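You operate a simulated robot arm through the tools that you are given. There is no shell and no other tool. Be economical: measure what you need, move in short steps, check, and stop when the job is done.

The job below is to be done with a simulated robot arm. You get a single attempt, and the scene is never put back.

## Task
Chalk the clamped block teal, then swap it for the one with the green top.
Fine: put the chalk back; the block with the blue top goes on the ribbed plate; clamp the new one, unchalked; the third block stays. Set down upright: teal chalk with blue band. A coat counts when it lies all over at full strength: go over it till it gets no stronger.

Only the result counts: the job must be done as asked and must still hold three seconds after the hand-in. Knocking over, shifting, dropping, spilling or breaking anything else fails it.

## Robot
A 7-joint arm with a two-finger parallel gripper, fixed in place. Base frame: the origin is at the foot of the arm, x ahead of it, y to its left, z up; the work surface is at about z = 0.8. Units: m, rad, N and s.
With the tool pointing down near the work surface it reaches from about 0.24 to 0.68 m from the base axis. Its first joint turns from -1.152 to 1.152 rad. Payload 2.4 kg.
The tool frame sits at the grasp point between the pads (the TCP): z along the fingers, y along the line on which they close. The tips reach 0.03 m beyond it. Largest opening 0.094 m; finger width 0.028, thickness 0.01; the body of the gripper, 0.05 by 0.096 m, starts 0.055 m behind the TCP.
Orientation is that of the tool frame in the base frame, as a unit quaternion [w, x, y, z]. With the fingers straight down and closing along the base's y, the tool's x points along the base's -x, its y along +y and its z along -z.

## Interface
- The arm moves only by the tool step_arm. Its argument "rows" is a list that holds one entry, the list of rows, each a list of 7 numbers: the shift along the base's x, y, z in units of 300 mm (1.0 is 300 mm), then the turn, a rotation vector about the base's x, y, z in units of 60 degrees (1.0 is 60 degrees), then the closure in counts, from 0 (fully open) to 255 (shut). In form: [[[x, y, z, wx, wy, wz, grip], ...]]. A call has 1 to 10 rows; each row is the pose to reach, as a shift and turn from the pose commanded when the call began. A call with a number of a shift or a turn outside -1 to 1 is refused whole. Rows are played at 5 a second. More than 0.05 m and 0.15 rad between two rows, or a gripper value outside its range, and nothing of the call is played. A pose out of reach is approached as far as the arm can. The call stops where the force on the tool passes 50 N (or 10 N more than at its start, if that is more) or the arm is blocked; 0.2 s more then pass. Each finger travels about 0.153 m/s and halts on what it meets, pressing with about 39 N; the grip force reading is that of the motor and also rises with nothing between the fingers. The clock runs only during rows and for 0.2 s after the last one: add rows that repeat a pose to give the fingers time. It gives the time, the measured TCP pose, the force on the tool (base axes), the opening and the grip force at its end, in the units of the frame above (readings bear some noise), with the torque about the TCP (base axes, N m) and any sound that the robot's microphone picked up.
- Cameras (640 x 400 px; columns grow to the right, rows downward): "scene" is fixed at [0.0455, 0.4812, 1.4461]; the picture's right is [-0.68, -0.73, 0.00], its down [-0.40, 0.37, -0.83] and it looks along [0.61, -0.57, -0.55] (base axes); focal length 348 px, centre (320, 200). "wrist" rides on the gripper at [0.076, 0.014, -0.103] in the tool frame; the picture's right is [-0.18, 0.98, 0.00], its down [-0.75, -0.14, -0.64] and it looks along [-0.63, -0.12, 0.77] (tool axes); focal length 243 px, centre (320, 200). There is no depth. A picture from a camera that has moved, and an enlarged one, comes with that camera's place and axes in the base frame and with its lens.
- snapshot(camera): a new picture of that camera. It takes no simulated time.
- close_up(camera, box): a new picture of the part [left, top, right, bottom] of that camera's present view, enlarged. It takes no simulated time.
- close_job(): hands the job in; it is judged then, once.

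Work in short steps. Places have to be worked out from the pictures, the camera data and where the tool is seen: move nearer, look again, correct. Check each grasp and each placing, and mend what went wrong. You have 120 turns and 64 pictures in all, those below and enlarged ones among them. Open the gripper and draw the arm clear of the work before you hand the job in, unless the task says otherwise; then end with one line.

The tools are called as a command line: name --argument value ..., lists and objects as JSON in quotes. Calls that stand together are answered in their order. step_arm: Moves the arm, as the interface text tells. Its arguments: {"type":"object","properties":{"rows":{"type":"array"}},"required":["rows"]} The other tools are called the same way: snapshot (camera) takes a picture; close_up (camera, box) takes an enlarged picture of a part of a camera's view; close_job () hands the job in.

At the start:

```text
clock: 0.0
eef_pos: [0.4045, -0.0429, 1.1405]
ee_rot: [0.0, 0.0, 1.0, 0.0]
contact_force: [0.1, 1.2, 0.6]
wrist_torque: [-0.01, -0.03, 0.02]
width: 0.094
gripper_force: 0.0
```

scene: 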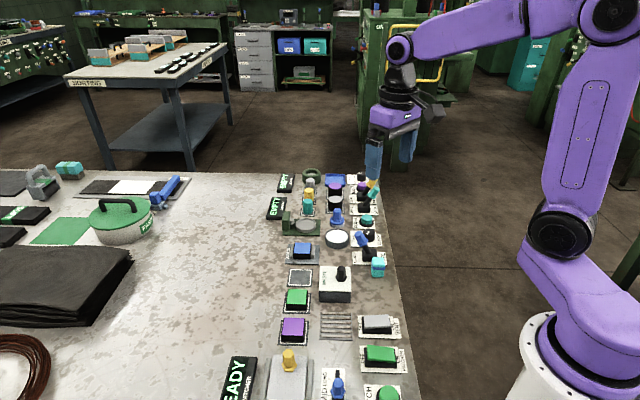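
wrist: 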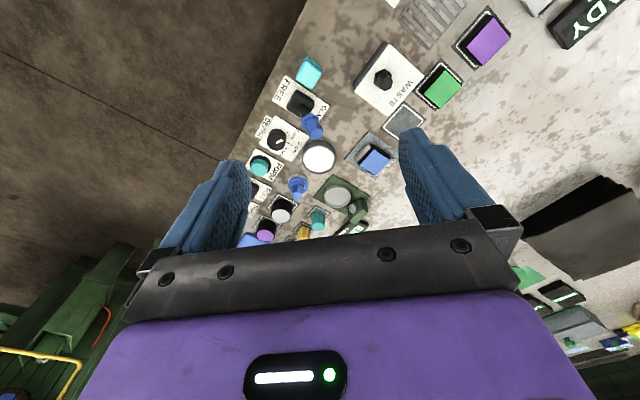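

I start by enlarging the crowded area of the scene view to identify the chalk, clamp and blocks.

close_up --camera "scene" --box '[260, 165, 420, 265]'

close_up --camera "scene" --box '[220, 260, 444, 400]'

close_up --camera "wrist" --box '[220, 40, 460, 250]'

```text
4.00 times, centred on (340, 215) of scene
camera zoom: at [0.0455, 0.4812, 1.4461], right [-0.68, -0.73, 0.0], down [-0.4, 0.37, -0.83], along [0.61, -0.57, -0.55], focal length 1392 px, centre (240, 140)
```

zoom: 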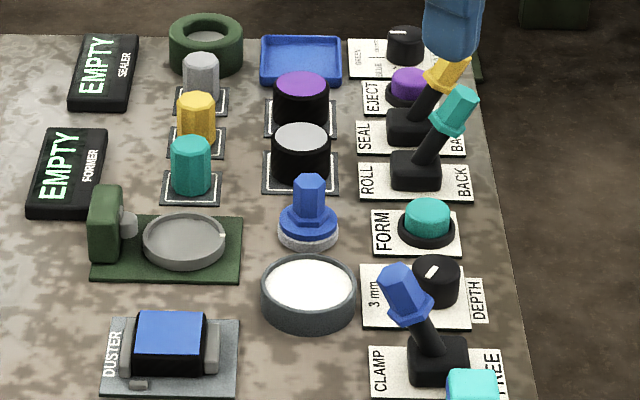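

```text
2.86 times, centred on (332, 330) of scene
camera zoom: at [0.0455, 0.4812, 1.4461], right [-0.68, -0.73, 0.0], down [-0.4, 0.37, -0.83], along [0.61, -0.57, -0.55], focal length 994 px, centre (286, -171)
```

zoom: 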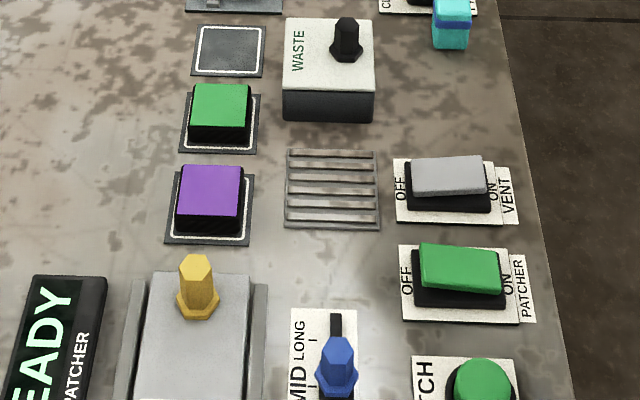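

```text
1.90 times, centred on (340, 145) of wrist
camera zoom: at [0.3282, -0.0275, 1.2428], right [0.18, 0.98, 0.0], down [0.75, -0.14, 0.64], along [0.63, -0.12, -0.77], focal length 462 px, centre (282, 305)
```

zoom: 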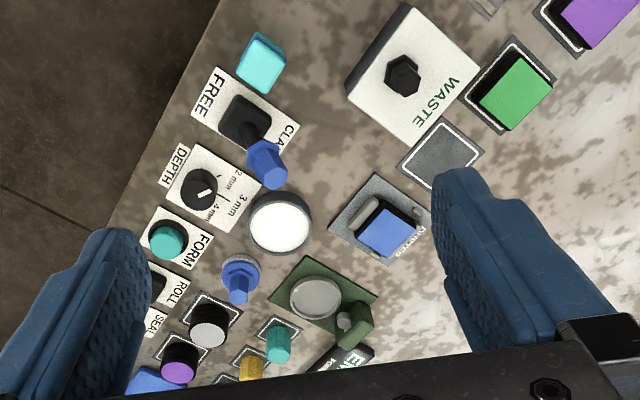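

The blue-topped block sits in the clamp ("DUSTER") at about (0.57, 0.05). The banded teal chalk is near (0.41, -0.06), and the clamp lever beside it is near (0.47, -0.09). The fixtures look turned about 45°, so I yaw the tool by 45° and go lower for a nearer look.

step_arm --rows '[[[0, -0.02, -0.05, 0, 0, 0.125, 0], [0, -0.04, -0.1, 0, 0, 0.25, 0], [-0.005, -0.06, -0.15, 0, 0, 0.375, 0], [-0.01, -0.08, -0.2, 0, 0, 0.5, 0], [-0.015, -0.1, -0.25, 0, 0, 0.625, 0], [-0.015, -0.124, -0.3, 0, 0, 0.75, 0], [-0.015, -0.124, -0.3, 0, 0, 0.75, 0]]]'

snapshot --camera "wrist"

```text
clock: 1.6
eef_pos: [0.4, -0.0812, 1.0495]
ee_rot: [0.0, -0.384, 0.923, -0.001]
contact_force: [0.2, 0.5, 0.5]
wrist_torque: [0.01, -0.01, 0.01]
width: 0.094
gripper_force: 0.1
```

```text
58 pictures are left
camera wrist: at [0.3363, -0.1239, 1.1525], right [-0.57, 0.82, 0.0], down [0.63, 0.43, 0.64], along [0.53, 0.36, -0.77], focal length 243 px, centre (320, 200)
```

wrist: 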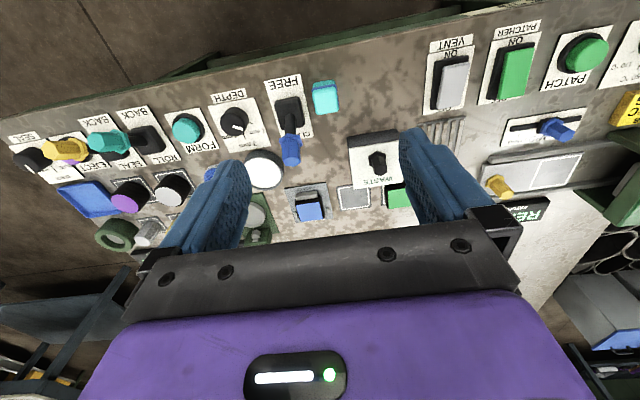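

The yawed view lines up with the fixtures. I enlarge the chalk, lever and clamp region.

close_up --camera "wrist" --box '[240, 60, 420, 240]'

```text
2.22 times, centred on (330, 150) of wrist
camera zoom: at [0.3363, -0.1239, 1.1525], right [-0.57, 0.82, 0.0], down [0.63, 0.43, 0.64], along [0.53, 0.36, -0.77], focal length 539 px, centre (298, 311)
```

zoom: 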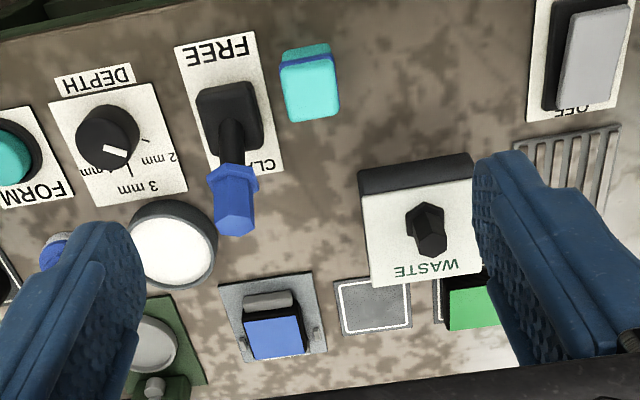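

I check the chalk's shape and stance from the scene camera, together with the clamp.

close_up --camera "scene" --box '[345, 225, 409, 285]'

close_up --camera "scene" --box '[276, 230, 356, 350]'

```text
6.67 times, centred on (377, 255) of scene
camera zoom: at [0.0455, 0.4812, 1.4461], right [-0.68, -0.73, 0.0], down [-0.4, 0.37, -0.83], along [0.61, -0.57, -0.55], focal length 2320 px, centre (-60, -167)
```

zoom: 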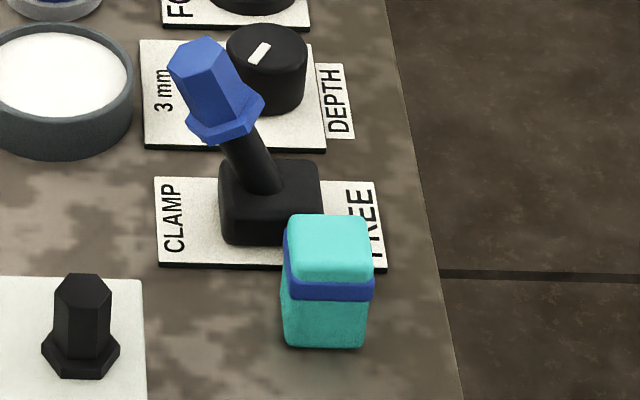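

```text
3.33 times, centred on (316, 290) of scene
camera zoom: at [0.0455, 0.4812, 1.4461], right [-0.68, -0.73, 0.0], down [-0.4, 0.37, -0.83], along [0.61, -0.57, -0.55], focal length 1160 px, centre (333, -100)
```

zoom: 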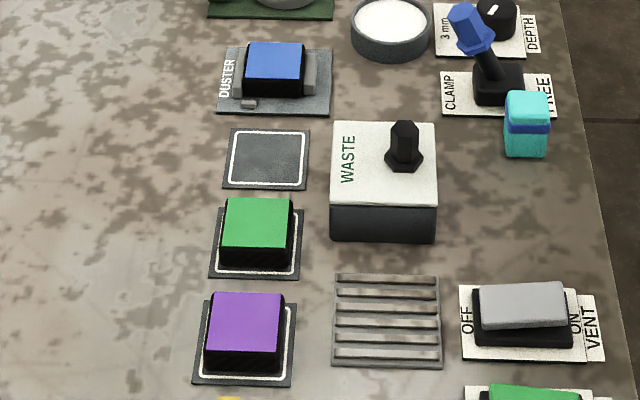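

The chalk stands upright at about (0.414, -0.065), roughly 3 cm square and 4 cm tall, with its band near the top. I turn the tool to close along the other table axis, clear of the lever, and centre over the chalk.

step_arm --rows '[[[0.01, 0.01, 0, 0, 0, -0.125, 0], [0.02, 0.02, 0, 0, 0, -0.25, 0], [0.03, 0.03, 0, 0, 0, -0.375, 0], [0.04, 0.04, 0, 0, 0, -0.5, 0], [0.047, 0.054, 0, 0, 0, -0.625, 0], [0.047, 0.054, 0, 0, 0, -0.75, 0], [0.047, 0.054, 0, 0, 0, -0.875, 0], [0.047, 0.054, 0, 0, 0, -1.0, 0]]]'

step_arm --rows '[[[0, 0, -0.05, 0, 0, -0.125, 0], [0, 0, -0.1, 0, 0, -0.25, 0], [0, 0, -0.15, 0, 0, -0.375, 0], [0, 0, -0.2, 0, 0, -0.5, 0], [0, 0, -0.25, 0, 0, -0.5, 0], [0, 0, -0.25, 0, 0, -0.5, 0]]]'

snapshot --camera "wrist"

```text
clock: 3.4
eef_pos: [0.4144, -0.0628, 1.0506]
ee_rot: [0.0, 0.133, 0.991, -0.001]
contact_force: [-0.3, 0.2, 0.4]
wrist_torque: [-0.05, 0.02, 0.0]
width: 0.0939
gripper_force: 0.1
```

```text
clock: 4.8
eef_pos: [0.4145, -0.065, 0.9775]
ee_rot: [0.001, 0.382, 0.924, 0.0]
contact_force: [0.3, 0.0, 0.8]
wrist_torque: [0.0, -0.01, 0.03]
width: 0.0942
gripper_force: 0.1
```

```text
54 pictures are left
camera wrist: at [0.3707, 0.0002, 1.0782], right [0.83, 0.56, 0.0], down [0.43, -0.63, 0.64], along [0.36, -0.53, -0.77], focal length 243 px, centre (320, 200)
```

wrist: 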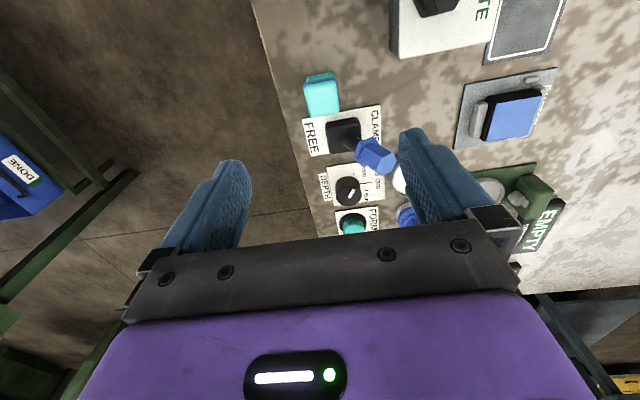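

I enlarge the chalk to pin down its centre and yaw.

close_up --camera "wrist" --box '[270, 50, 410, 190]'

```text
2.86 times, centred on (340, 120) of wrist
camera zoom: at [0.3707, 0.0002, 1.0782], right [0.83, 0.56, 0.0], down [0.43, -0.63, 0.64], along [0.36, -0.53, -0.77], focal length 693 px, centre (263, 429)
```

zoom: 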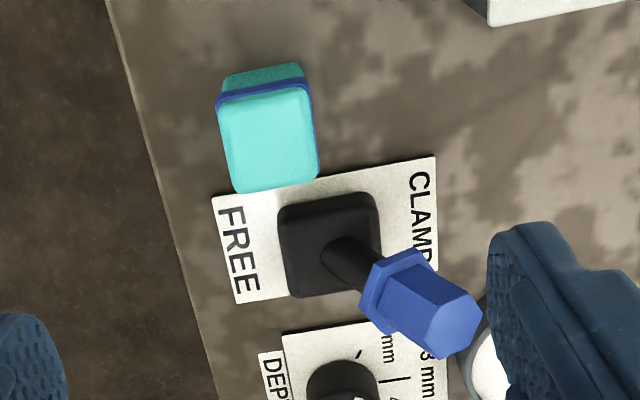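

The chalk's centre is about (0.4145, -0.062). I descend so the tips stop about 1.5 cm above the table and then close on its upper part.

step_arm --rows '[[[0, 0.01, -0.12, 0, 0, 0, 0], [0, 0.01, -0.24, 0, 0, 0, 0], [0, 0.01, -0.34, 0, 0, 0, 0], [0, 0.01, -0.435, 0, 0, 0, 0], [0, 0.01, -0.435, 0, 0, 0, 0], [0, 0.01, -0.435, 0, 0, 0, 120], [0, 0.01, -0.435, 0, 0, 0, 220], [0, 0.01, -0.435, 0, 0, 0, 220]]]'

close_up --camera "scene" --box '[320, 200, 430, 300]'

```text
clock: 6.6
eef_pos: [0.4138, -0.0593, 0.8468]
ee_rot: [0.0, 0.383, 0.924, -0.001]
contact_force: [-0.7, 0.4, 0.2]
wrist_torque: [0.01, 0.0, -0.04]
width: 0.0334
gripper_force: 38.9
```

```text
4.00 times, centred on (375, 250) of scene
camera zoom: at [0.0455, 0.4812, 1.4461], right [-0.68, -0.73, 0.0], down [-0.4, 0.37, -0.83], along [0.61, -0.57, -0.55], focal length 1392 px, centre (100, 0)
```

zoom: 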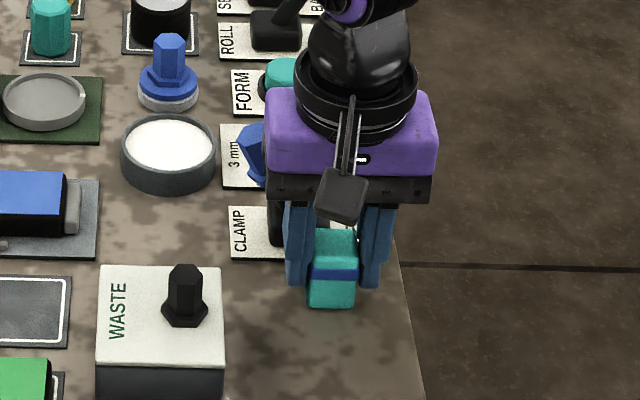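

The chalk is held (33 mm opening) and hasn't moved. The return pose is TCP (0.414, -0.059, 0.847). I lift it and travel towards the clamp.

step_arm --rows '[[[0, 0, 0.15, 0, 0, 0, 220], [0, 0, 0.3, 0, 0, 0, 220], [0, 0, 0.44, 0, 0, 0, 220], [0.1, 0.065, 0.44, 0, 0, 0, 220], [0.2, 0.13, 0.44, 0, 0, 0, 220], [0.3, 0.2, 0.44, 0, 0, 0, 220], [0.4, 0.27, 0.44, 0, 0, 0, 220], [0.47, 0.33, 0.44, 0, 0, 0, 220], [0.47, 0.33, 0.44, 0, 0, 0, 220]]]'

snapshot --camera "wrist"

close_up --camera "scene" --box '[240, 170, 400, 290]'

```text
clock: 8.6
eef_pos: [0.5565, 0.0396, 0.9759]
ee_rot: [0.0, 0.382, 0.924, 0.0]
contact_force: [0.2, 0.6, -0.7]
wrist_torque: [0.0, 0.04, -0.02]
width: 0.0337
gripper_force: 39.3
```

```text
51 pictures are left
camera wrist: at [0.5121, 0.1036, 1.0778], right [0.83, 0.56, 0.0], down [0.43, -0.63, 0.64], along [0.36, -0.53, -0.77], focal length 243 px, centre (320, 200)
```

wrist: 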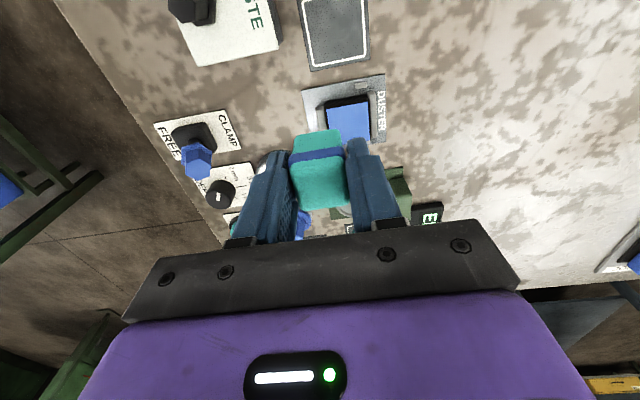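

```text
3.33 times, centred on (320, 230) of scene
camera zoom: at [0.0455, 0.4812, 1.4461], right [-0.68, -0.73, 0.0], down [-0.4, 0.37, -0.83], along [0.61, -0.57, -0.55], focal length 1160 px, centre (320, 100)
```

zoom: 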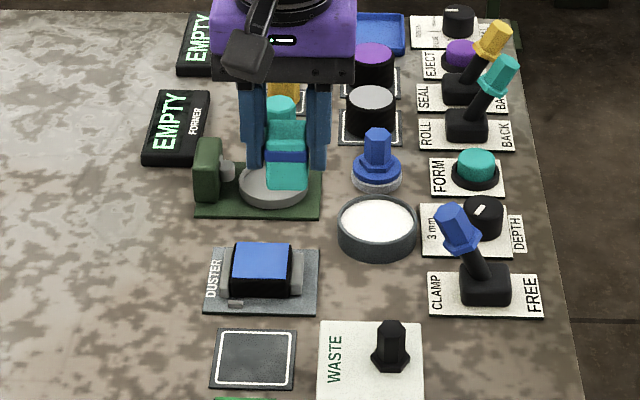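

I enlarge the clamp in the wrist view to refine the block's position.

close_up --camera "wrist" --box '[280, 60, 420, 160]'

close_up --camera "scene" --box '[280, 230, 330, 270]'

```text
4.00 times, centred on (350, 110) of wrist
camera zoom: at [0.5121, 0.1036, 1.0778], right [0.83, 0.56, 0.0], down [0.43, -0.63, 0.64], along [0.36, -0.53, -0.77], focal length 970 px, centre (200, 560)
```

zoom: 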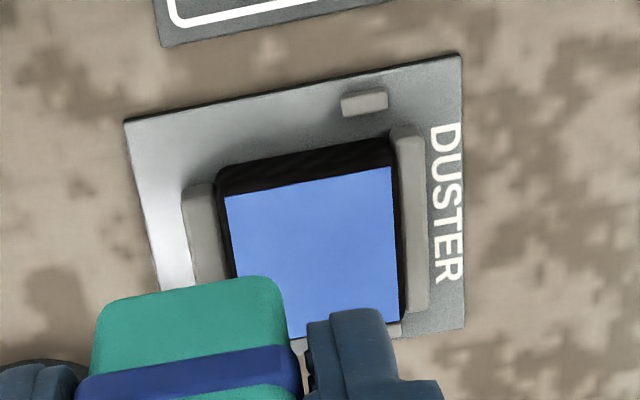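

```text
10.00 times, centred on (305, 250) of scene
camera zoom: at [0.0455, 0.4812, 1.4461], right [-0.68, -0.73, 0.0], down [-0.4, 0.37, -0.83], along [0.61, -0.57, -0.55], focal length 3481 px, centre (470, -300)
```

zoom: 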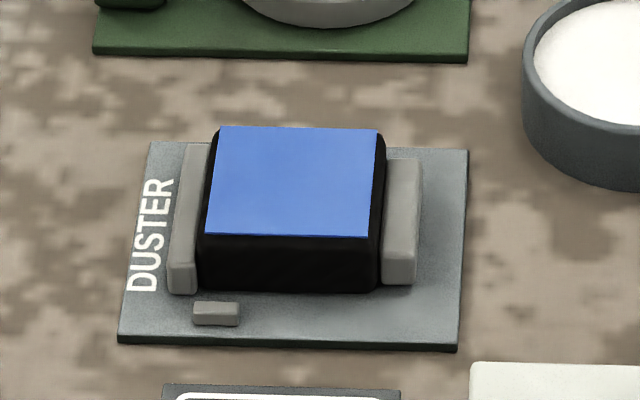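

The block's top centre is near (0.592, 0.036) and its top is at z ≈ 0.83, so contact should come at TCP z ≈ 0.88. I move above it and come down to just short of contact.

step_arm --rows '[[[0.06, -0.006, 0, 0, 0, 0, 220], [0.118, -0.012, -0.1, 0, 0, 0, 220], [0.118, -0.012, -0.2, 0, 0, 0, 220], [0.118, -0.012, -0.29, 0, 0, 0, 220], [0.118, -0.012, -0.303, 0, 0, 0, 220], [0.118, -0.012, -0.303, 0, 0, 0, 220]]]'

close_up --camera "scene" --box '[265, 210, 345, 270]'

```text
clock: 10.0
eef_pos: [0.5904, 0.0348, 0.8845]
ee_rot: [0.0, 0.382, 0.924, 0.0]
contact_force: [-0.2, -0.3, -1.2]
wrist_torque: [-0.01, 0.01, -0.04]
width: 0.0335
gripper_force: 39.1
```

```text
6.67 times, centred on (305, 240) of scene
camera zoom: at [0.0456, 0.4812, 1.4461], right [-0.68, -0.73, 0.0], down [-0.4, 0.37, -0.83], along [0.61, -0.57, -0.55], focal length 2320 px, centre (420, -67)
```

zoom: 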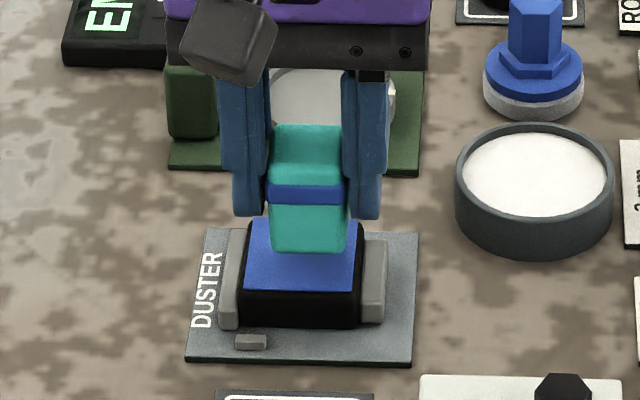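

No contact yet; the chalk looks centred and perhaps 1 cm too high. I lower in small steps.

step_arm --rows '[[[0, 0, -0.005, 0, 0, 0, 220], [0, 0, -0.01, 0, 0, 0, 220], [0, 0, -0.015, 0, 0, 0, 220], [0, 0, -0.015, 0, 0, 0, 220]]]'

step_arm --rows '[[[0, 0, -0.004, 0, 0, 0, 220], [0, 0, -0.008, 0, 0, 0, 220], [0, 0, -0.012, 0, 0, 0, 220], [0, 0, -0.012, 0, 0, 0, 220]]]'

```text
clock: 11.0
eef_pos: [0.5901, 0.0353, 0.8814]
ee_rot: [0.0, 0.383, 0.924, 0.0]
contact_force: [0.1, 0.9, -0.4]
wrist_torque: [0.01, 0.02, -0.03]
width: 0.0335
gripper_force: 38.9
```

```text
clock: 12.0
eef_pos: [0.5902, 0.0344, 0.878]
ee_rot: [0.0, 0.383, 0.924, 0.0]
contact_force: [-0.1, 0.0, -0.8]
wrist_torque: [0.0, 0.02, 0.01]
width: 0.0334
gripper_force: 39.2
```

Still free at z = 0.878. I keep lowering in small steps.

step_arm --rows '[[[0, 0, -0.005, 0, 0, 0, 220], [0, 0, -0.01, 0, 0, 0, 220], [0, 0, -0.01, 0, 0, 0, 220]]]'

step_arm --rows '[[[0, 0, -0.005, 0, 0, 0, 220], [0, 0, -0.01, 0, 0, 0, 220], [0, 0, -0.01, 0, 0, 0, 220]]]'

step_arm --rows '[[[0, 0, -0.005, 0, 0, 0, 220], [0, 0, -0.01, 0, 0, 0, 220], [0, 0, -0.01, 0, 0, 0, 220]]]'

close_up --camera "scene" --box '[265, 210, 345, 270]'

```text
clock: 12.8
eef_pos: [0.591, 0.0348, 0.8738]
ee_rot: [0.0, 0.382, 0.924, 0.0]
contact_force: [0.2, -1.0, -0.6]
wrist_torque: [-0.01, -0.02, 0.0]
width: 0.0333
gripper_force: 38.9
```

```text
clock: 13.6
eef_pos: [0.59, 0.0357, 0.8715]
ee_rot: [0.0, 0.383, 0.924, -0.001]
contact_force: [0.7, 0.5, -1.6]
wrist_torque: [-0.01, 0.0, -0.02]
width: 0.0336
gripper_force: 38.8
```

```text
clock: 14.4
eef_pos: [0.5902, 0.035, 0.8695]
ee_rot: [0.0, 0.383, 0.924, 0.0]
contact_force: [-0.1, -0.9, 0.2]
wrist_torque: [0.0, 0.02, 0.0]
width: 0.0335
gripper_force: 39.3
```

```text
6.67 times, centred on (305, 240) of scene
camera zoom: at [0.0455, 0.4812, 1.4461], right [-0.68, -0.73, 0.0], down [-0.4, 0.37, -0.83], along [0.61, -0.57, -0.55], focal length 2320 px, centre (420, -67)
```

zoom: 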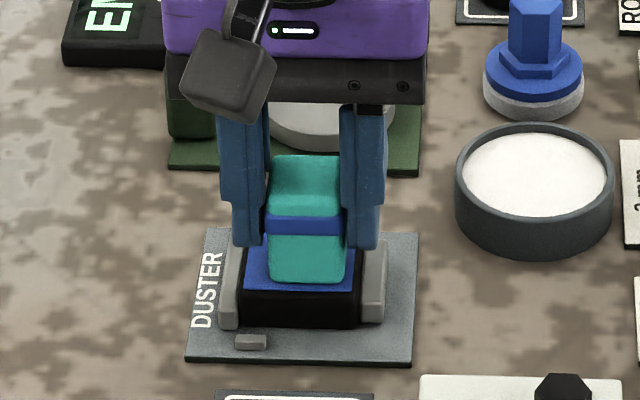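

The chalk's lower edge is about level with the block top now. I lower by another 1–2 mm at a time until the force rises.

step_arm --rows '[[[0, 0, -0.003, 0, 0, 0, 220], [0, 0, -0.006, 0, 0, 0, 220], [0, 0, -0.006, 0, 0, 0, 220]]]'

step_arm --rows '[[[0, 0, -0.003, 0, 0, 0, 220], [0, 0, -0.006, 0, 0, 0, 220], [0, 0, -0.006, 0, 0, 0, 220]]]'

```text
clock: 15.2
eef_pos: [0.591, 0.035, 0.8695]
ee_rot: [0.002, 0.382, 0.924, 0.001]
contact_force: [-4.0, -0.4, 23.0]
wrist_torque: [0.01, 0.09, 0.01]
width: 0.0336
gripper_force: 38.9
```

```text
clock: 16.0
eef_pos: [0.5921, 0.0365, 0.867]
ee_rot: [0.003, 0.382, 0.924, 0.001]
contact_force: [-3.2, 1.3, 35.1]
wrist_torque: [0.03, 0.09, 0.02]
width: 0.0336
gripper_force: 38.8
```

Contact is made, with 35 N pressing. I ease off about 3 mm of command, rub a first raster over the top and read the force.

step_arm --rows '[[[0, 0, 0.009, 0, 0, 0, 220], [-0.033, 0, 0.009, 0, 0, 0, 220], [-0.066, 0, 0.009, 0, 0, 0, 220], [-0.033, -0.033, 0.009, 0, 0, 0, 220], [0, -0.066, 0.009, 0, 0, 0, 220], [0.033, -0.033, 0.009, 0, 0, 0, 220], [0, 0, 0.009, 0, 0, 0, 220]]]'

close_up --camera "scene" --box '[265, 210, 345, 270]'

```text
clock: 17.6
eef_pos: [0.5898, 0.0349, 0.8691]
ee_rot: [0.0, 0.382, 0.924, 0.0]
contact_force: [0.7, 0.2, 0.1]
wrist_torque: [0.02, 0.0, -0.02]
width: 0.0338
gripper_force: 38.9
```

```text
6.67 times, centred on (305, 240) of scene
camera zoom: at [0.0456, 0.4812, 1.4461], right [-0.68, -0.73, 0.0], down [-0.4, 0.37, -0.83], along [0.61, -0.57, -0.55], focal length 2320 px, centre (420, -67)
```

zoom: 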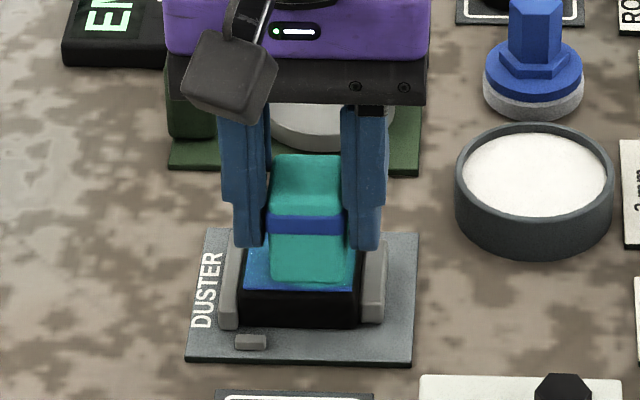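

The force is zero now, with a faint teal tint showing. I go 1.5 mm lower and run the full raster.

step_arm --rows '[[[0, 0, -0.005, 0, 0, 0, 220], [-0.033, 0, -0.005, 0, 0, 0, 220], [-0.066, 0, -0.005, 0, 0, 0, 220], [-0.033, -0.033, -0.005, 0, 0, 0, 220], [0, -0.066, -0.005, 0, 0, 0, 220], [0.033, -0.033, -0.005, 0, 0, 0, 220], [0, 0, -0.005, 0, 0, 0, 220], [-0.033, 0.033, -0.005, 0, 0, 0, 220], [0, 0.066, -0.005, 0, 0, 0, 220], [0.033, 0.033, -0.005, 0, 0, 0, 220]]]'

step_arm --rows '[[[0.033, -0.033, 0, 0, 0, 0, 220], [0, -0.066, 0, 0, 0, 0, 220], [-0.033, -0.033, 0, 0, 0, 0, 220]]]'

close_up --camera "scene" --box '[265, 210, 345, 270]'

```text
clock: 19.8
eef_pos: [0.5991, 0.0458, 0.8674]
ee_rot: [0.002, 0.381, 0.925, 0.001]
contact_force: [-2.5, 4.9, 7.9]
wrist_torque: [0.19, -0.03, 0.04]
width: 0.0335
gripper_force: 38.8
```

```text
clock: 20.6
eef_pos: [0.5906, 0.0321, 0.8665]
ee_rot: [0.001, 0.383, 0.924, 0.0]
contact_force: [2.6, -3.6, 5.8]
wrist_torque: [-0.2, -0.19, -0.08]
width: 0.0336
gripper_force: 38.6
```

```text
6.67 times, centred on (305, 240) of scene
camera zoom: at [0.0455, 0.4811, 1.4461], right [-0.68, -0.73, 0.0], down [-0.4, 0.37, -0.83], along [0.61, -0.57, -0.55], focal length 2320 px, centre (420, -67)
```

zoom: 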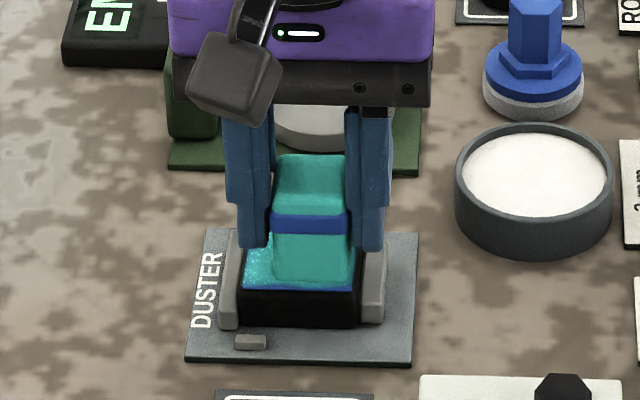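

The teal builds up; the front edge and the right side still show blue. I rub around the rim with a wider overlap and run a second loop.

step_arm --rows '[[[-0.04, -0.04, 0, 0, 0, 0, 220], [-0.092, 0.013, 0, 0, 0, 0, 220], [-0.066, 0.04, 0, 0, 0, 0, 220], [-0.04, 0.066, 0, 0, 0, 0, 220], [-0.013, 0.092, 0, 0, 0, 0, 220], [0.04, 0.04, 0, 0, 0, 0, 220], [0.073, 0.007, 0, 0, 0, 0, 220], [0.046, -0.02, 0, 0, 0, 0, 220], [0.02, -0.046, 0, 0, 0, 0, 220], [0, 0, 0, 0, 0, 0, 220]]]'

step_arm --rows '[[[-0.007, -0.073, 0, 0, 0, 0, 220], [-0.04, -0.04, 0, 0, 0, 0, 220], [-0.092, 0.013, 0, 0, 0, 0, 220], [-0.066, 0.04, 0, 0, 0, 0, 220], [-0.04, 0.066, 0, 0, 0, 0, 220], [-0.013, 0.092, 0, 0, 0, 0, 220], [0.04, 0.04, 0, 0, 0, 0, 220], [0.073, 0.007, 0, 0, 0, 0, 220], [0.02, -0.046, 0, 0, 0, 0, 220], [0, 0, 0, 0, 0, 0, 220]]]'

step_arm --rows '[[[0, 0, 0.1, 0, 0, 0, 220], [0.08, -0.08, 0.2, 0, 0, 0, 220], [0.16, -0.16, 0.2, 0, 0, 0, 220]]]'

close_up --camera "scene" --box '[265, 210, 345, 270]'

```text
clock: 22.8
eef_pos: [0.5906, 0.0334, 0.8683]
ee_rot: [-0.001, 0.383, 0.924, 0.0]
contact_force: [-0.1, -0.8, 1.1]
wrist_torque: [-0.03, -0.05, -0.03]
width: 0.0334
gripper_force: 39.0
```

```text
clock: 25.0
eef_pos: [0.5893, 0.0352, 0.8669]
ee_rot: [0.0, 0.384, 0.923, 0.0]
contact_force: [1.4, -1.5, 0.6]
wrist_torque: [-0.08, -0.06, -0.01]
width: 0.0337
gripper_force: 39.4
```

```text
clock: 25.8
eef_pos: [0.6358, -0.0132, 0.9279]
ee_rot: [0.0, 0.383, 0.924, -0.001]
contact_force: [0.4, 0.8, -0.5]
wrist_torque: [-0.02, -0.03, 0.01]
width: 0.0337
gripper_force: 38.9
```

```text
6.67 times, centred on (305, 240) of scene
camera zoom: at [0.0455, 0.4812, 1.4461], right [-0.68, -0.73, 0.0], down [-0.4, 0.37, -0.83], along [0.61, -0.57, -0.55], focal length 2320 px, centre (420, -67)
```

zoom: 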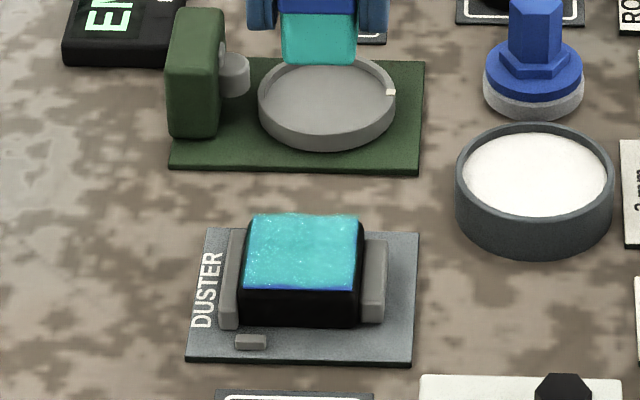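

I enlarge the block to see whether the blue strip at the front is uncoated top.

close_up --camera "scene" --box '[290, 238, 326, 262]'

```text
16.00 times, centred on (308, 250) of scene
camera zoom: at [0.0455, 0.4812, 1.4461], right [-0.68, -0.73, 0.0], down [-0.4, 0.37, -0.83], along [0.61, -0.57, -0.55], focal length 5569 px, centre (512, -600)
```

zoom: 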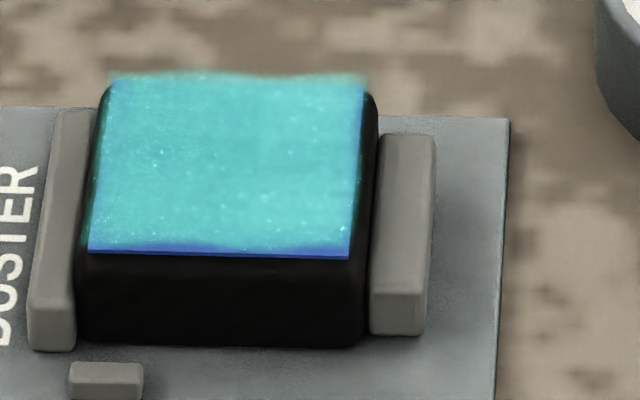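

Only thin strips at the front and right edges are weak. I return and rub those edges with slightly more pressure, then go over everything again.

step_arm --rows '[[[-0.08, 0.08, 0, 0, 0, 0, 220], [-0.16, 0.16, -0.1, 0, 0, 0, 220], [-0.16, 0.16, -0.206, 0, 0, 0, 220], [-0.2, 0.12, -0.206, 0, 0, 0, 220], [-0.252, 0.173, -0.206, 0, 0, 0, 220], [-0.226, 0.2, -0.206, 0, 0, 0, 220], [-0.2, 0.226, -0.206, 0, 0, 0, 220], [-0.173, 0.252, -0.206, 0, 0, 0, 220], [-0.2, 0.226, -0.206, 0, 0, 0, 220], [-0.226, 0.2, -0.206, 0, 0, 0, 220]]]'

step_arm --rows '[[[-0.026, -0.027, 0, 0, 0, 0, 220], [0, -0.053, 0, 0, 0, 0, 220], [0.026, -0.08, 0, 0, 0, 0, 220], [0.059, -0.113, 0, 0, 0, 0, 220], [0.085, -0.087, 0, 0, 0, 0, 220], [0.115, -0.05, 0, 0, 0, 0, 220], [0.139, -0.033, 0, 0, 0, 0, 220], [0.106, 0, 0, 0, 0, 0, 220], [0.08, 0.026, 0, 0, 0, 0, 220], [0.053, 0.052, 0, 0, 0, 0, 220]]]'

```text
clock: 28.0
eef_pos: [0.5713, 0.051, 0.8657]
ee_rot: [0.001, 0.381, 0.925, 0.0]
contact_force: [4.9, 7.1, 9.3]
wrist_torque: [0.24, -0.34, 0.15]
width: 0.0334
gripper_force: 38.7
```

```text
clock: 30.2
eef_pos: [0.5886, 0.0627, 0.8657]
ee_rot: [0.002, 0.383, 0.924, 0.0]
contact_force: [4.3, -4.2, 6.0]
wrist_torque: [-0.19, -0.2, 0.01]
width: 0.0333
gripper_force: 39.3
```

Contact force is a steady 6–9 N. I run one more pass along the front, centre and back, then lift away to look.

step_arm --rows '[[[-0.026, -0.026, 0, 0, 0, 0, 220], [-0.053, -0.053, 0, 0, 0, 0, 220], [-0.079, -0.079, 0, 0, 0, 0, 220], [-0.043, -0.115, 0, 0, 0, 0, 220], [-0.01, -0.148, 0, 0, 0, 0, 220], [0.013, -0.092, 0, 0, 0, 0, 220], [0.053, -0.052, 0, 0, 0, 0, 220], [0.026, -0.026, 0, 0, 0, 0, 220], [-0.013, -0.066, 0, 0, 0, 0, 220], [-0.053, -0.026, 0, 0, 0, 0, 220]]]'

step_arm --rows '[[[0.05, -0.05, 0, 0, 0, 0, 220], [0.05, -0.05, 0.1, 0, 0, 0, 220], [0.15, -0.15, 0.2, 0, 0, 0, 220], [0.23, -0.23, 0.2, 0, 0, 0, 220]]]'

close_up --camera "scene" --box '[290, 238, 326, 262]'

```text
clock: 32.4
eef_pos: [0.5698, 0.0557, 0.8651]
ee_rot: [0.0, 0.382, 0.924, 0.0]
contact_force: [0.3, -0.8, -0.1]
wrist_torque: [-0.06, -0.09, 0.01]
width: 0.0337
gripper_force: 39.2
```

```text
refused: row 3 steps farther than a row can; nothing moved
```

```text
16.00 times, centred on (308, 250) of scene
camera zoom: at [0.0456, 0.4812, 1.4461], right [-0.68, -0.73, 0.0], down [-0.4, 0.37, -0.83], along [0.61, -0.57, -0.55], focal length 5569 px, centre (512, -600)
```

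zoom: 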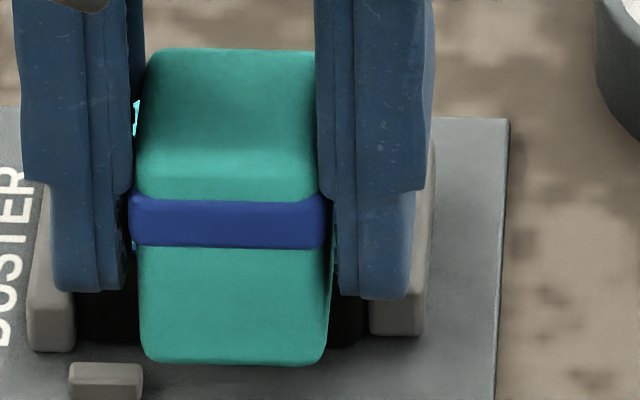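

The lift was refused because a step was too long, so I retry with shorter steps.

step_arm --rows '[[[0.05, -0.05, 0, 0, 0, 0, 220], [0.05, -0.05, 0.1, 0, 0, 0, 220], [0.1, -0.1, 0.2, 0, 0, 0, 220], [0.19, -0.19, 0.2, 0, 0, 0, 220], [0.26, -0.26, 0.2, 0, 0, 0, 220]]]'

close_up --camera "scene" --box '[290, 238, 326, 262]'

```text
clock: 33.6
eef_pos: [0.648, -0.0219, 0.9231]
ee_rot: [0.0, 0.383, 0.924, 0.0]
contact_force: [-0.2, 0.5, 0.0]
wrist_torque: [-0.01, -0.01, -0.02]
width: 0.0336
gripper_force: 39.1
```

```text
16.00 times, centred on (308, 250) of scene
camera zoom: at [0.0455, 0.4812, 1.4461], right [-0.68, -0.73, 0.0], down [-0.4, 0.37, -0.83], along [0.61, -0.57, -0.55], focal length 5569 px, centre (512, -600)
```

zoom: 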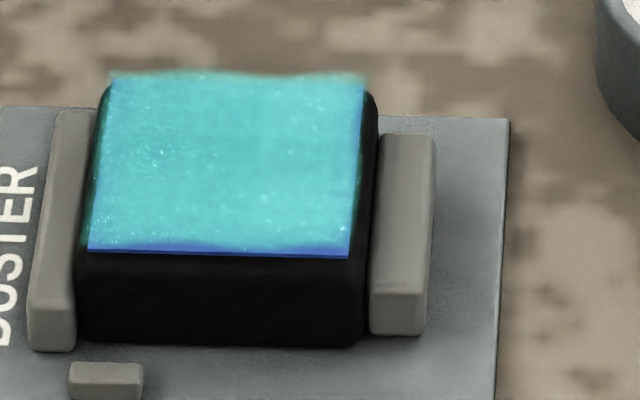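

The strip at the front matches the coat's raised layer seen at an angle, but the middle grew slightly stronger since last time. I do another full round with closer spacing to saturate it.

step_arm --rows '[[[-0.1, 0.1, 0, 0, 0, 0, 220], [-0.194, 0.194, -0.08, 0, 0, 0, 220], [-0.194, 0.194, -0.202, 0, 0, 0, 220], [-0.225, 0.165, -0.208, 0, 0, 0, 220], [-0.26, 0.194, -0.208, 0, 0, 0, 220], [-0.227, 0.227, -0.208, 0, 0, 0, 220], [-0.194, 0.26, -0.208, 0, 0, 0, 220], [-0.178, 0.244, -0.208, 0, 0, 0, 220], [-0.211, 0.211, -0.208, 0, 0, 0, 220], [-0.244, 0.178, -0.208, 0, 0, 0, 220]]]'

step_arm --rows '[[[0.017, -0.017, 0, 0, 0, 0, 220], [0.05, 0.016, 0, 0, 0, 0, 220], [0.083, 0.049, 0, 0, 0, 0, 220], [0.1, 0.033, 0, 0, 0, 0, 220], [0.067, 0, 0, 0, 0, 0, 220], [0.033, -0.033, 0, 0, 0, 0, 220], [0.05, -0.05, 0, 0, 0, 0, 220], [0.083, -0.016, 0, 0, 0, 0, 220], [0.116, 0.016, 0, 0, 0, 0, 220], [0.05, 0.016, 0, 0, 0, 0, 220]]]'

step_arm --rows '[[[-0.05, -0.05, 0, 0, 0, 0, 220], [-0.033, -0.067, 0, 0, 0, 0, 220], [0.033, -0.033, 0, 0, 0, 0, 220], [0.066, 0, 0, 0, 0, 0, 220], [0, 0.066, 0, 0, 0, 0, 220], [-0.033, 0.033, 0, 0, 0, 0, 220], [-0.066, 0, 0, 0, 0, 0, 220], [0, -0.066, 0, 0, 0, 0, 220], [0.05, -0.016, 0, 0, 0, 0, 220], [0, 0, 0, 0, 0, 0, 220]]]'

step_arm --rows '[[[0, 0, 0.1, 0, 0, 0, 220], [0.05, -0.05, 0.2, 0, 0, 0, 220], [0.14, -0.14, 0.2, 0, 0, 0, 220], [0.21, -0.21, 0.2, 0, 0, 0, 220]]]'

close_up --camera "scene" --box '[290, 238, 326, 262]'

```text
clock: 35.8
eef_pos: [0.5743, 0.0304, 0.8615]
ee_rot: [-0.001, 0.383, 0.924, 0.0]
contact_force: [-0.1, 0.6, 0.5]
wrist_torque: [0.03, -0.02, 0.03]
width: 0.0336
gripper_force: 38.5
```

```text
clock: 38.0
eef_pos: [0.5912, 0.0362, 0.8624]
ee_rot: [0.0, 0.381, 0.924, 0.0]
contact_force: [2.1, -0.1, 1.2]
wrist_torque: [0.05, -0.11, -0.01]
width: 0.0333
gripper_force: 38.9
```

```text
clock: 40.2
eef_pos: [0.5902, 0.0345, 0.863]
ee_rot: [0.0, 0.382, 0.924, 0.0]
contact_force: [0.4, 0.6, -0.6]
wrist_torque: [-0.04, 0.0, 0.03]
width: 0.0331
gripper_force: 39.0
```

```text
clock: 41.2
eef_pos: [0.6524, -0.0291, 0.9222]
ee_rot: [0.001, 0.383, 0.924, 0.0]
contact_force: [-0.4, -0.2, -0.4]
wrist_torque: [-0.03, 0.04, -0.02]
width: 0.0333
gripper_force: 39.1
```

```text
16.00 times, centred on (308, 250) of scene
camera zoom: at [0.0455, 0.4812, 1.4461], right [-0.68, -0.73, 0.0], down [-0.4, 0.37, -0.83], along [0.61, -0.57, -0.55], focal length 5569 px, centre (512, -600)
```

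zoom: 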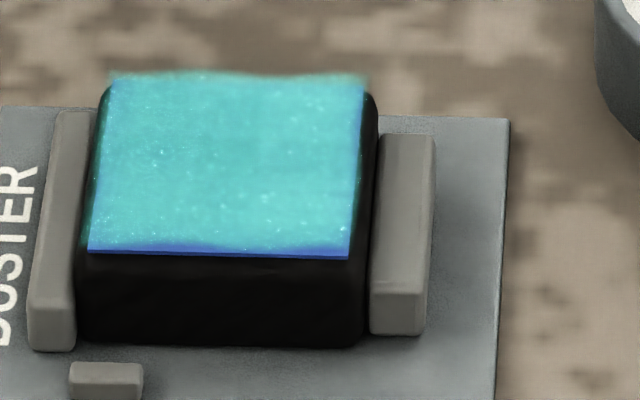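

The coat looks the same as before, so it seems saturated. I take a near-vertical wrist view to check the front edge without the slant.

step_arm --rows '[[[-0.05, 0.06, 0.07, 0, 0, 0, 220], [-0.1, 0.113, 0.133, 0, 0, 0, 220], [-0.1, 0.113, 0.133, 0, 0, 0, 220]]]'

close_up --camera "wrist" --box '[290, 0, 410, 120]'

```text
clock: 42.0
eef_pos: [0.6232, 0.0059, 0.9626]
ee_rot: [0.0, 0.382, 0.924, 0.0]
contact_force: [0.7, 0.5, -1.2]
wrist_torque: [-0.01, 0.0, 0.0]
width: 0.0334
gripper_force: 39.7
```

```text
3.33 times, centred on (350, 60) of wrist
camera zoom: at [0.5797, 0.0698, 1.0645], right [0.83, 0.56, 0.0], down [0.43, -0.63, 0.64], along [0.36, -0.53, -0.77], focal length 809 px, centre (220, 667)
```

zoom: 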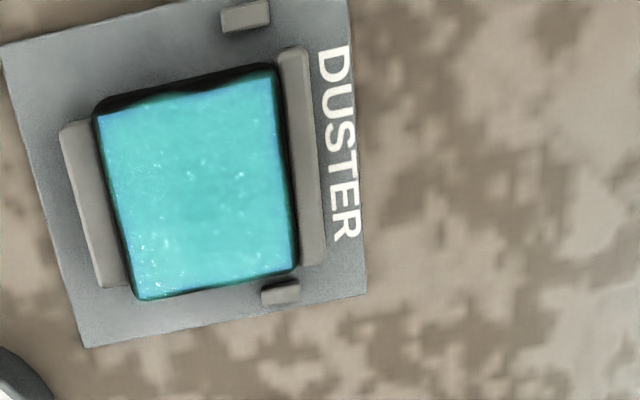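

The top is covered, but its left and front margins look a little paler than the middle. The chalk has also crept up about 5 mm in the grip. I go back with slightly more depth and loop around the margins.

step_arm --rows '[[[-0.11, 0.097, 0, 0, 0, 0, 220], [-0.11, 0.097, -0.15, 0, 0, 0, 220], [-0.11, 0.097, -0.3, 0, 0, 0, 220], [-0.11, 0.097, -0.334, 0, 0, 0, 220], [-0.11, 0.097, -0.34, 0, 0, 0, 220]]]'

step_arm --rows '[[[-0.05, -0.05, 0, 0, 0, 0, 220], [-0.099, 0, 0, 0, 0, 0, 220], [-0.05, 0.05, 0, 0, 0, 0, 220], [-0.01, 0.089, 0, 0, 0, 0, 220], [0.04, 0.04, 0, 0, 0, 0, 220], [0.079, 0, 0, 0, 0, 0, 220], [0.04, -0.04, 0, 0, 0, 0, 220], [-0.01, -0.089, 0, 0, 0, 0, 220], [-0.05, -0.05, 0, 0, 0, 0, 220], [0, 0, 0, 0, 0, 0, 220]]]'

```text
clock: 43.2
eef_pos: [0.5931, 0.036, 0.862]
ee_rot: [0.001, 0.383, 0.924, 0.0]
contact_force: [-6.0, 0.3, 21.3]
wrist_torque: [0.26, 0.35, 0.08]
width: 0.0338
gripper_force: 39.0
```

```text
clock: 45.4
eef_pos: [0.5894, 0.0341, 0.8604]
ee_rot: [-0.002, 0.383, 0.924, 0.0]
contact_force: [-4.4, -3.4, 5.1]
wrist_torque: [0.03, 0.09, 0.07]
width: 0.0338
gripper_force: 38.7
```

Contact is good (21 N, then 5 N). I make two more margin loops, each a touch lower, then lift and view from the same place.

step_arm --rows '[[[-0.05, -0.05, -0.003, 0, 0, 0, 220], [-0.099, 0, -0.003, 0, 0, 0, 220], [-0.05, 0.05, -0.003, 0, 0, 0, 220], [-0.01, 0.089, -0.003, 0, 0, 0, 220], [0.04, 0.04, -0.003, 0, 0, 0, 220], [0.079, 0, -0.003, 0, 0, 0, 220], [0.04, -0.04, -0.003, 0, 0, 0, 220], [-0.01, -0.089, -0.003, 0, 0, 0, 220], [-0.05, -0.05, -0.003, 0, 0, 0, 220], [0, 0, -0.003, 0, 0, 0, 220]]]'

step_arm --rows '[[[-0.05, 0.05, -0.002, 0, 0, 0, 220], [-0.099, 0, -0.002, 0, 0, 0, 220], [-0.05, -0.05, -0.002, 0, 0, 0, 220], [-0.01, -0.089, -0.002, 0, 0, 0, 220], [-0.05, -0.05, -0.002, 0, 0, 0, 220], [-0.099, 0, -0.002, 0, 0, 0, 220], [-0.05, 0.05, -0.002, 0, 0, 0, 220], [-0.01, 0.089, -0.002, 0, 0, 0, 220], [0.04, 0.04, -0.002, 0, 0, 0, 220], [0, 0, -0.002, 0, 0, 0, 220]]]'

step_arm --rows '[[[0, 0, 0.1, 0, 0, 0, 220], [0.05, -0.05, 0.2, 0, 0, 0, 220], [0.11, -0.097, 0.3, 0, 0, 0, 220], [0.11, -0.097, 0.345, 0, 0, 0, 220], [0.11, -0.097, 0.345, 0, 0, 0, 220]]]'

close_up --camera "wrist" --box '[290, 0, 410, 120]'

```text
clock: 47.6
eef_pos: [0.5886, 0.0337, 0.8594]
ee_rot: [-0.002, 0.383, 0.924, -0.001]
contact_force: [-6.9, -8.8, 16.5]
wrist_torque: [-0.19, 0.29, 0.09]
width: 0.0334
gripper_force: 39.0
```

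```text
clock: 49.8
eef_pos: [0.591, 0.0356, 0.8601]
ee_rot: [0.004, 0.382, 0.924, 0.001]
contact_force: [6.2, 2.8, 8.5]
wrist_torque: [0.21, -0.15, -0.08]
width: 0.0337
gripper_force: 38.6
```

```text
clock: 51.0
eef_pos: [0.6208, 0.0062, 0.9636]
ee_rot: [-0.001, 0.383, 0.924, 0.0]
contact_force: [0.0, -0.9, 0.1]
wrist_torque: [0.02, 0.0, 0.01]
width: 0.0332
gripper_force: 38.8
```

```text
3.33 times, centred on (350, 60) of wrist
camera zoom: at [0.5779, 0.0706, 1.0651], right [0.83, 0.56, 0.0], down [0.43, -0.63, 0.64], along [0.36, -0.53, -0.77], focal length 809 px, centre (220, 667)
```

zoom: 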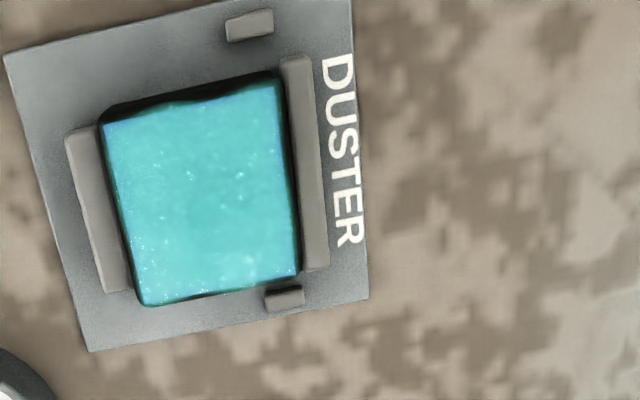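

The coat is even and no longer changes, so chalking is done. I carry the chalk back above its original spot and down to just above the table.

step_arm --rows '[[[-0.14, -0.044, 0.02, 0, 0, 0, 220], [-0.28, -0.088, 0.02, 0, 0, 0, 220], [-0.42, -0.132, 0.02, 0, 0, 0, 220], [-0.56, -0.176, 0.02, 0, 0, 0, 220], [-0.69, -0.218, 0.02, 0, 0, 0, 220], [-0.69, -0.218, -0.13, 0, 0, 0, 220], [-0.69, -0.218, -0.26, 0, 0, 0, 220], [-0.69, -0.218, -0.375, 0, 0, 0, 220], [-0.69, -0.218, -0.375, 0, 0, 0, 220]]]'

close_up --camera "scene" --box '[345, 225, 409, 285]'

```text
clock: 53.0
eef_pos: [0.4167, -0.0595, 0.8518]
ee_rot: [-0.001, 0.383, 0.924, 0.0]
contact_force: [0.0, -0.4, 0.4]
wrist_torque: [0.01, 0.01, -0.02]
width: 0.0336
gripper_force: 39.0
```

```text
6.67 times, centred on (377, 255) of scene
camera zoom: at [0.0455, 0.4812, 1.4461], right [-0.68, -0.73, 0.0], down [-0.4, 0.37, -0.83], along [0.61, -0.57, -0.55], focal length 2320 px, centre (-60, -167)
```

zoom: 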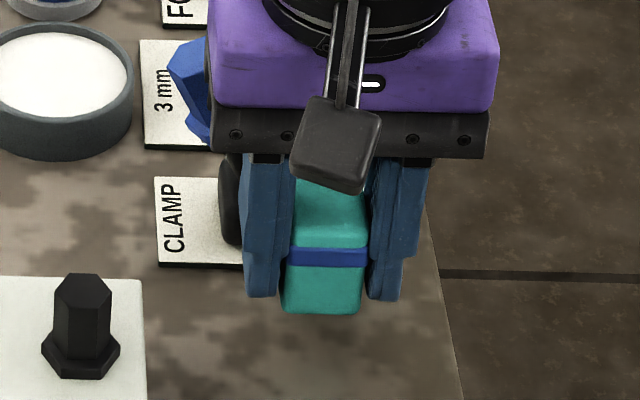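

The chalk is upright and above its place. I shift 3 mm back in x and lower until it touches.

step_arm --rows '[[[-0.009, 0, -0.01, 0, 0, 0, 220], [-0.009, 0, -0.025, 0, 0, 0, 220], [-0.009, 0, -0.035, 0, 0, 0, 220], [-0.009, 0, -0.035, 0, 0, 0, 220]]]'

step_arm --rows '[[[0, 0, -0.004, 0, 0, 0, 220], [0, 0, -0.007, 0, 0, 0, 220], [0, 0, -0.007, 0, 0, 0, 220]]]'

```text
clock: 54.0
eef_pos: [0.4136, -0.0584, 0.8396]
ee_rot: [0.0, 0.383, 0.924, 0.0]
contact_force: [0.4, -0.4, -1.5]
wrist_torque: [-0.05, 0.01, -0.01]
width: 0.0336
gripper_force: 38.7
```

```text
clock: 54.8
eef_pos: [0.4138, -0.0596, 0.8376]
ee_rot: [0.0, 0.383, 0.924, 0.0]
contact_force: [0.6, -0.5, -0.6]
wrist_torque: [0.0, 0.0, -0.01]
width: 0.0335
gripper_force: 38.8
```

Still no touch. I lower 1 mm at a time.

step_arm --rows '[[[0, 0, -0.002, 0, 0, 0, 220], [0, 0, -0.004, 0, 0, 0, 220], [0, 0, -0.004, 0, 0, 0, 220]]]'

step_arm --rows '[[[0, 0, -0.002, 0, 0, 0, 220], [0, 0, -0.004, 0, 0, 0, 220], [0, 0, -0.004, 0, 0, 0, 220]]]'

```text
clock: 55.6
eef_pos: [0.4137, -0.0604, 0.8351]
ee_rot: [-0.001, 0.383, 0.924, 0.0]
contact_force: [0.2, -0.1, -0.6]
wrist_torque: [-0.01, -0.01, -0.01]
width: 0.0333
gripper_force: 38.9
```

```text
clock: 56.4
eef_pos: [0.4136, -0.0594, 0.8344]
ee_rot: [0.001, 0.383, 0.924, -0.001]
contact_force: [-4.0, -0.9, 32.6]
wrist_torque: [0.27, 0.39, 0.02]
width: 0.0335
gripper_force: 38.6
```

The chalk is down on the table. I ease up 1 mm, open and rise.

step_arm --rows '[[[0, 0, 0.003, 0, 0, 0, 220], [0, 0, 0.003, 0, 0, 0, 160], [0, 0, 0.003, 0, 0, 0, 80], [0, 0, 0.003, 0, 0, 0, 30], [0, 0, 0.003, 0, 0, 0, 30], [0, 0, 0.12, 0, 0, 0, 30], [0, 0, 0.27, 0, 0, 0, 30], [0, 0, 0.42, 0, 0, 0, 30], [0, 0, 0.5, 0, 0, 0, 30]]]'

close_up --camera "scene" --box '[345, 225, 409, 285]'

snapshot --camera "wrist"

```text
clock: 58.4
eef_pos: [0.4131, -0.0598, 0.984]
ee_rot: [0.0, 0.382, 0.924, 0.001]
contact_force: [-0.6, 0.4, -0.1]
wrist_torque: [-0.03, 0.03, -0.01]
width: 0.0831
gripper_force: 0.1
```

```text
6.67 times, centred on (377, 255) of scene
camera zoom: at [0.0455, 0.4812, 1.4461], right [-0.68, -0.73, 0.0], down [-0.4, 0.37, -0.83], along [0.61, -0.57, -0.55], focal length 2320 px, centre (-60, -167)
```

zoom: 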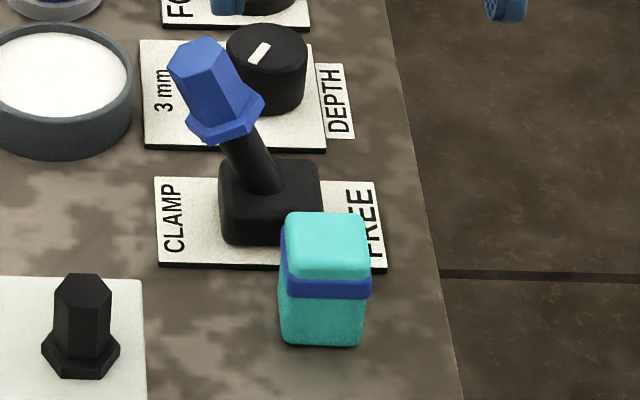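

```text
34 pictures are left
camera wrist: at [0.3695, 0.0045, 1.0866], right [0.83, 0.56, 0.0], down [0.43, -0.63, 0.64], along [0.36, -0.53, -0.77], focal length 243 px, centre (320, 200)
```

wrist: 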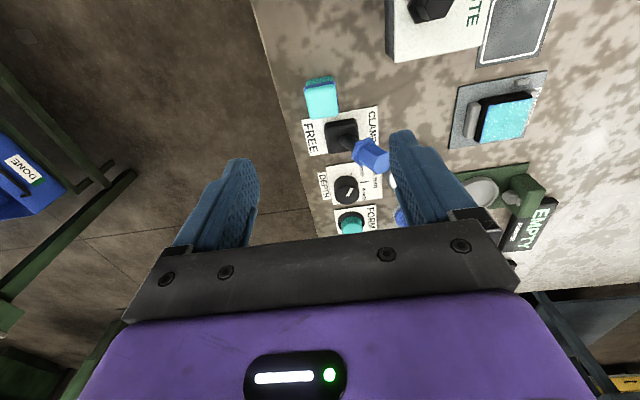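

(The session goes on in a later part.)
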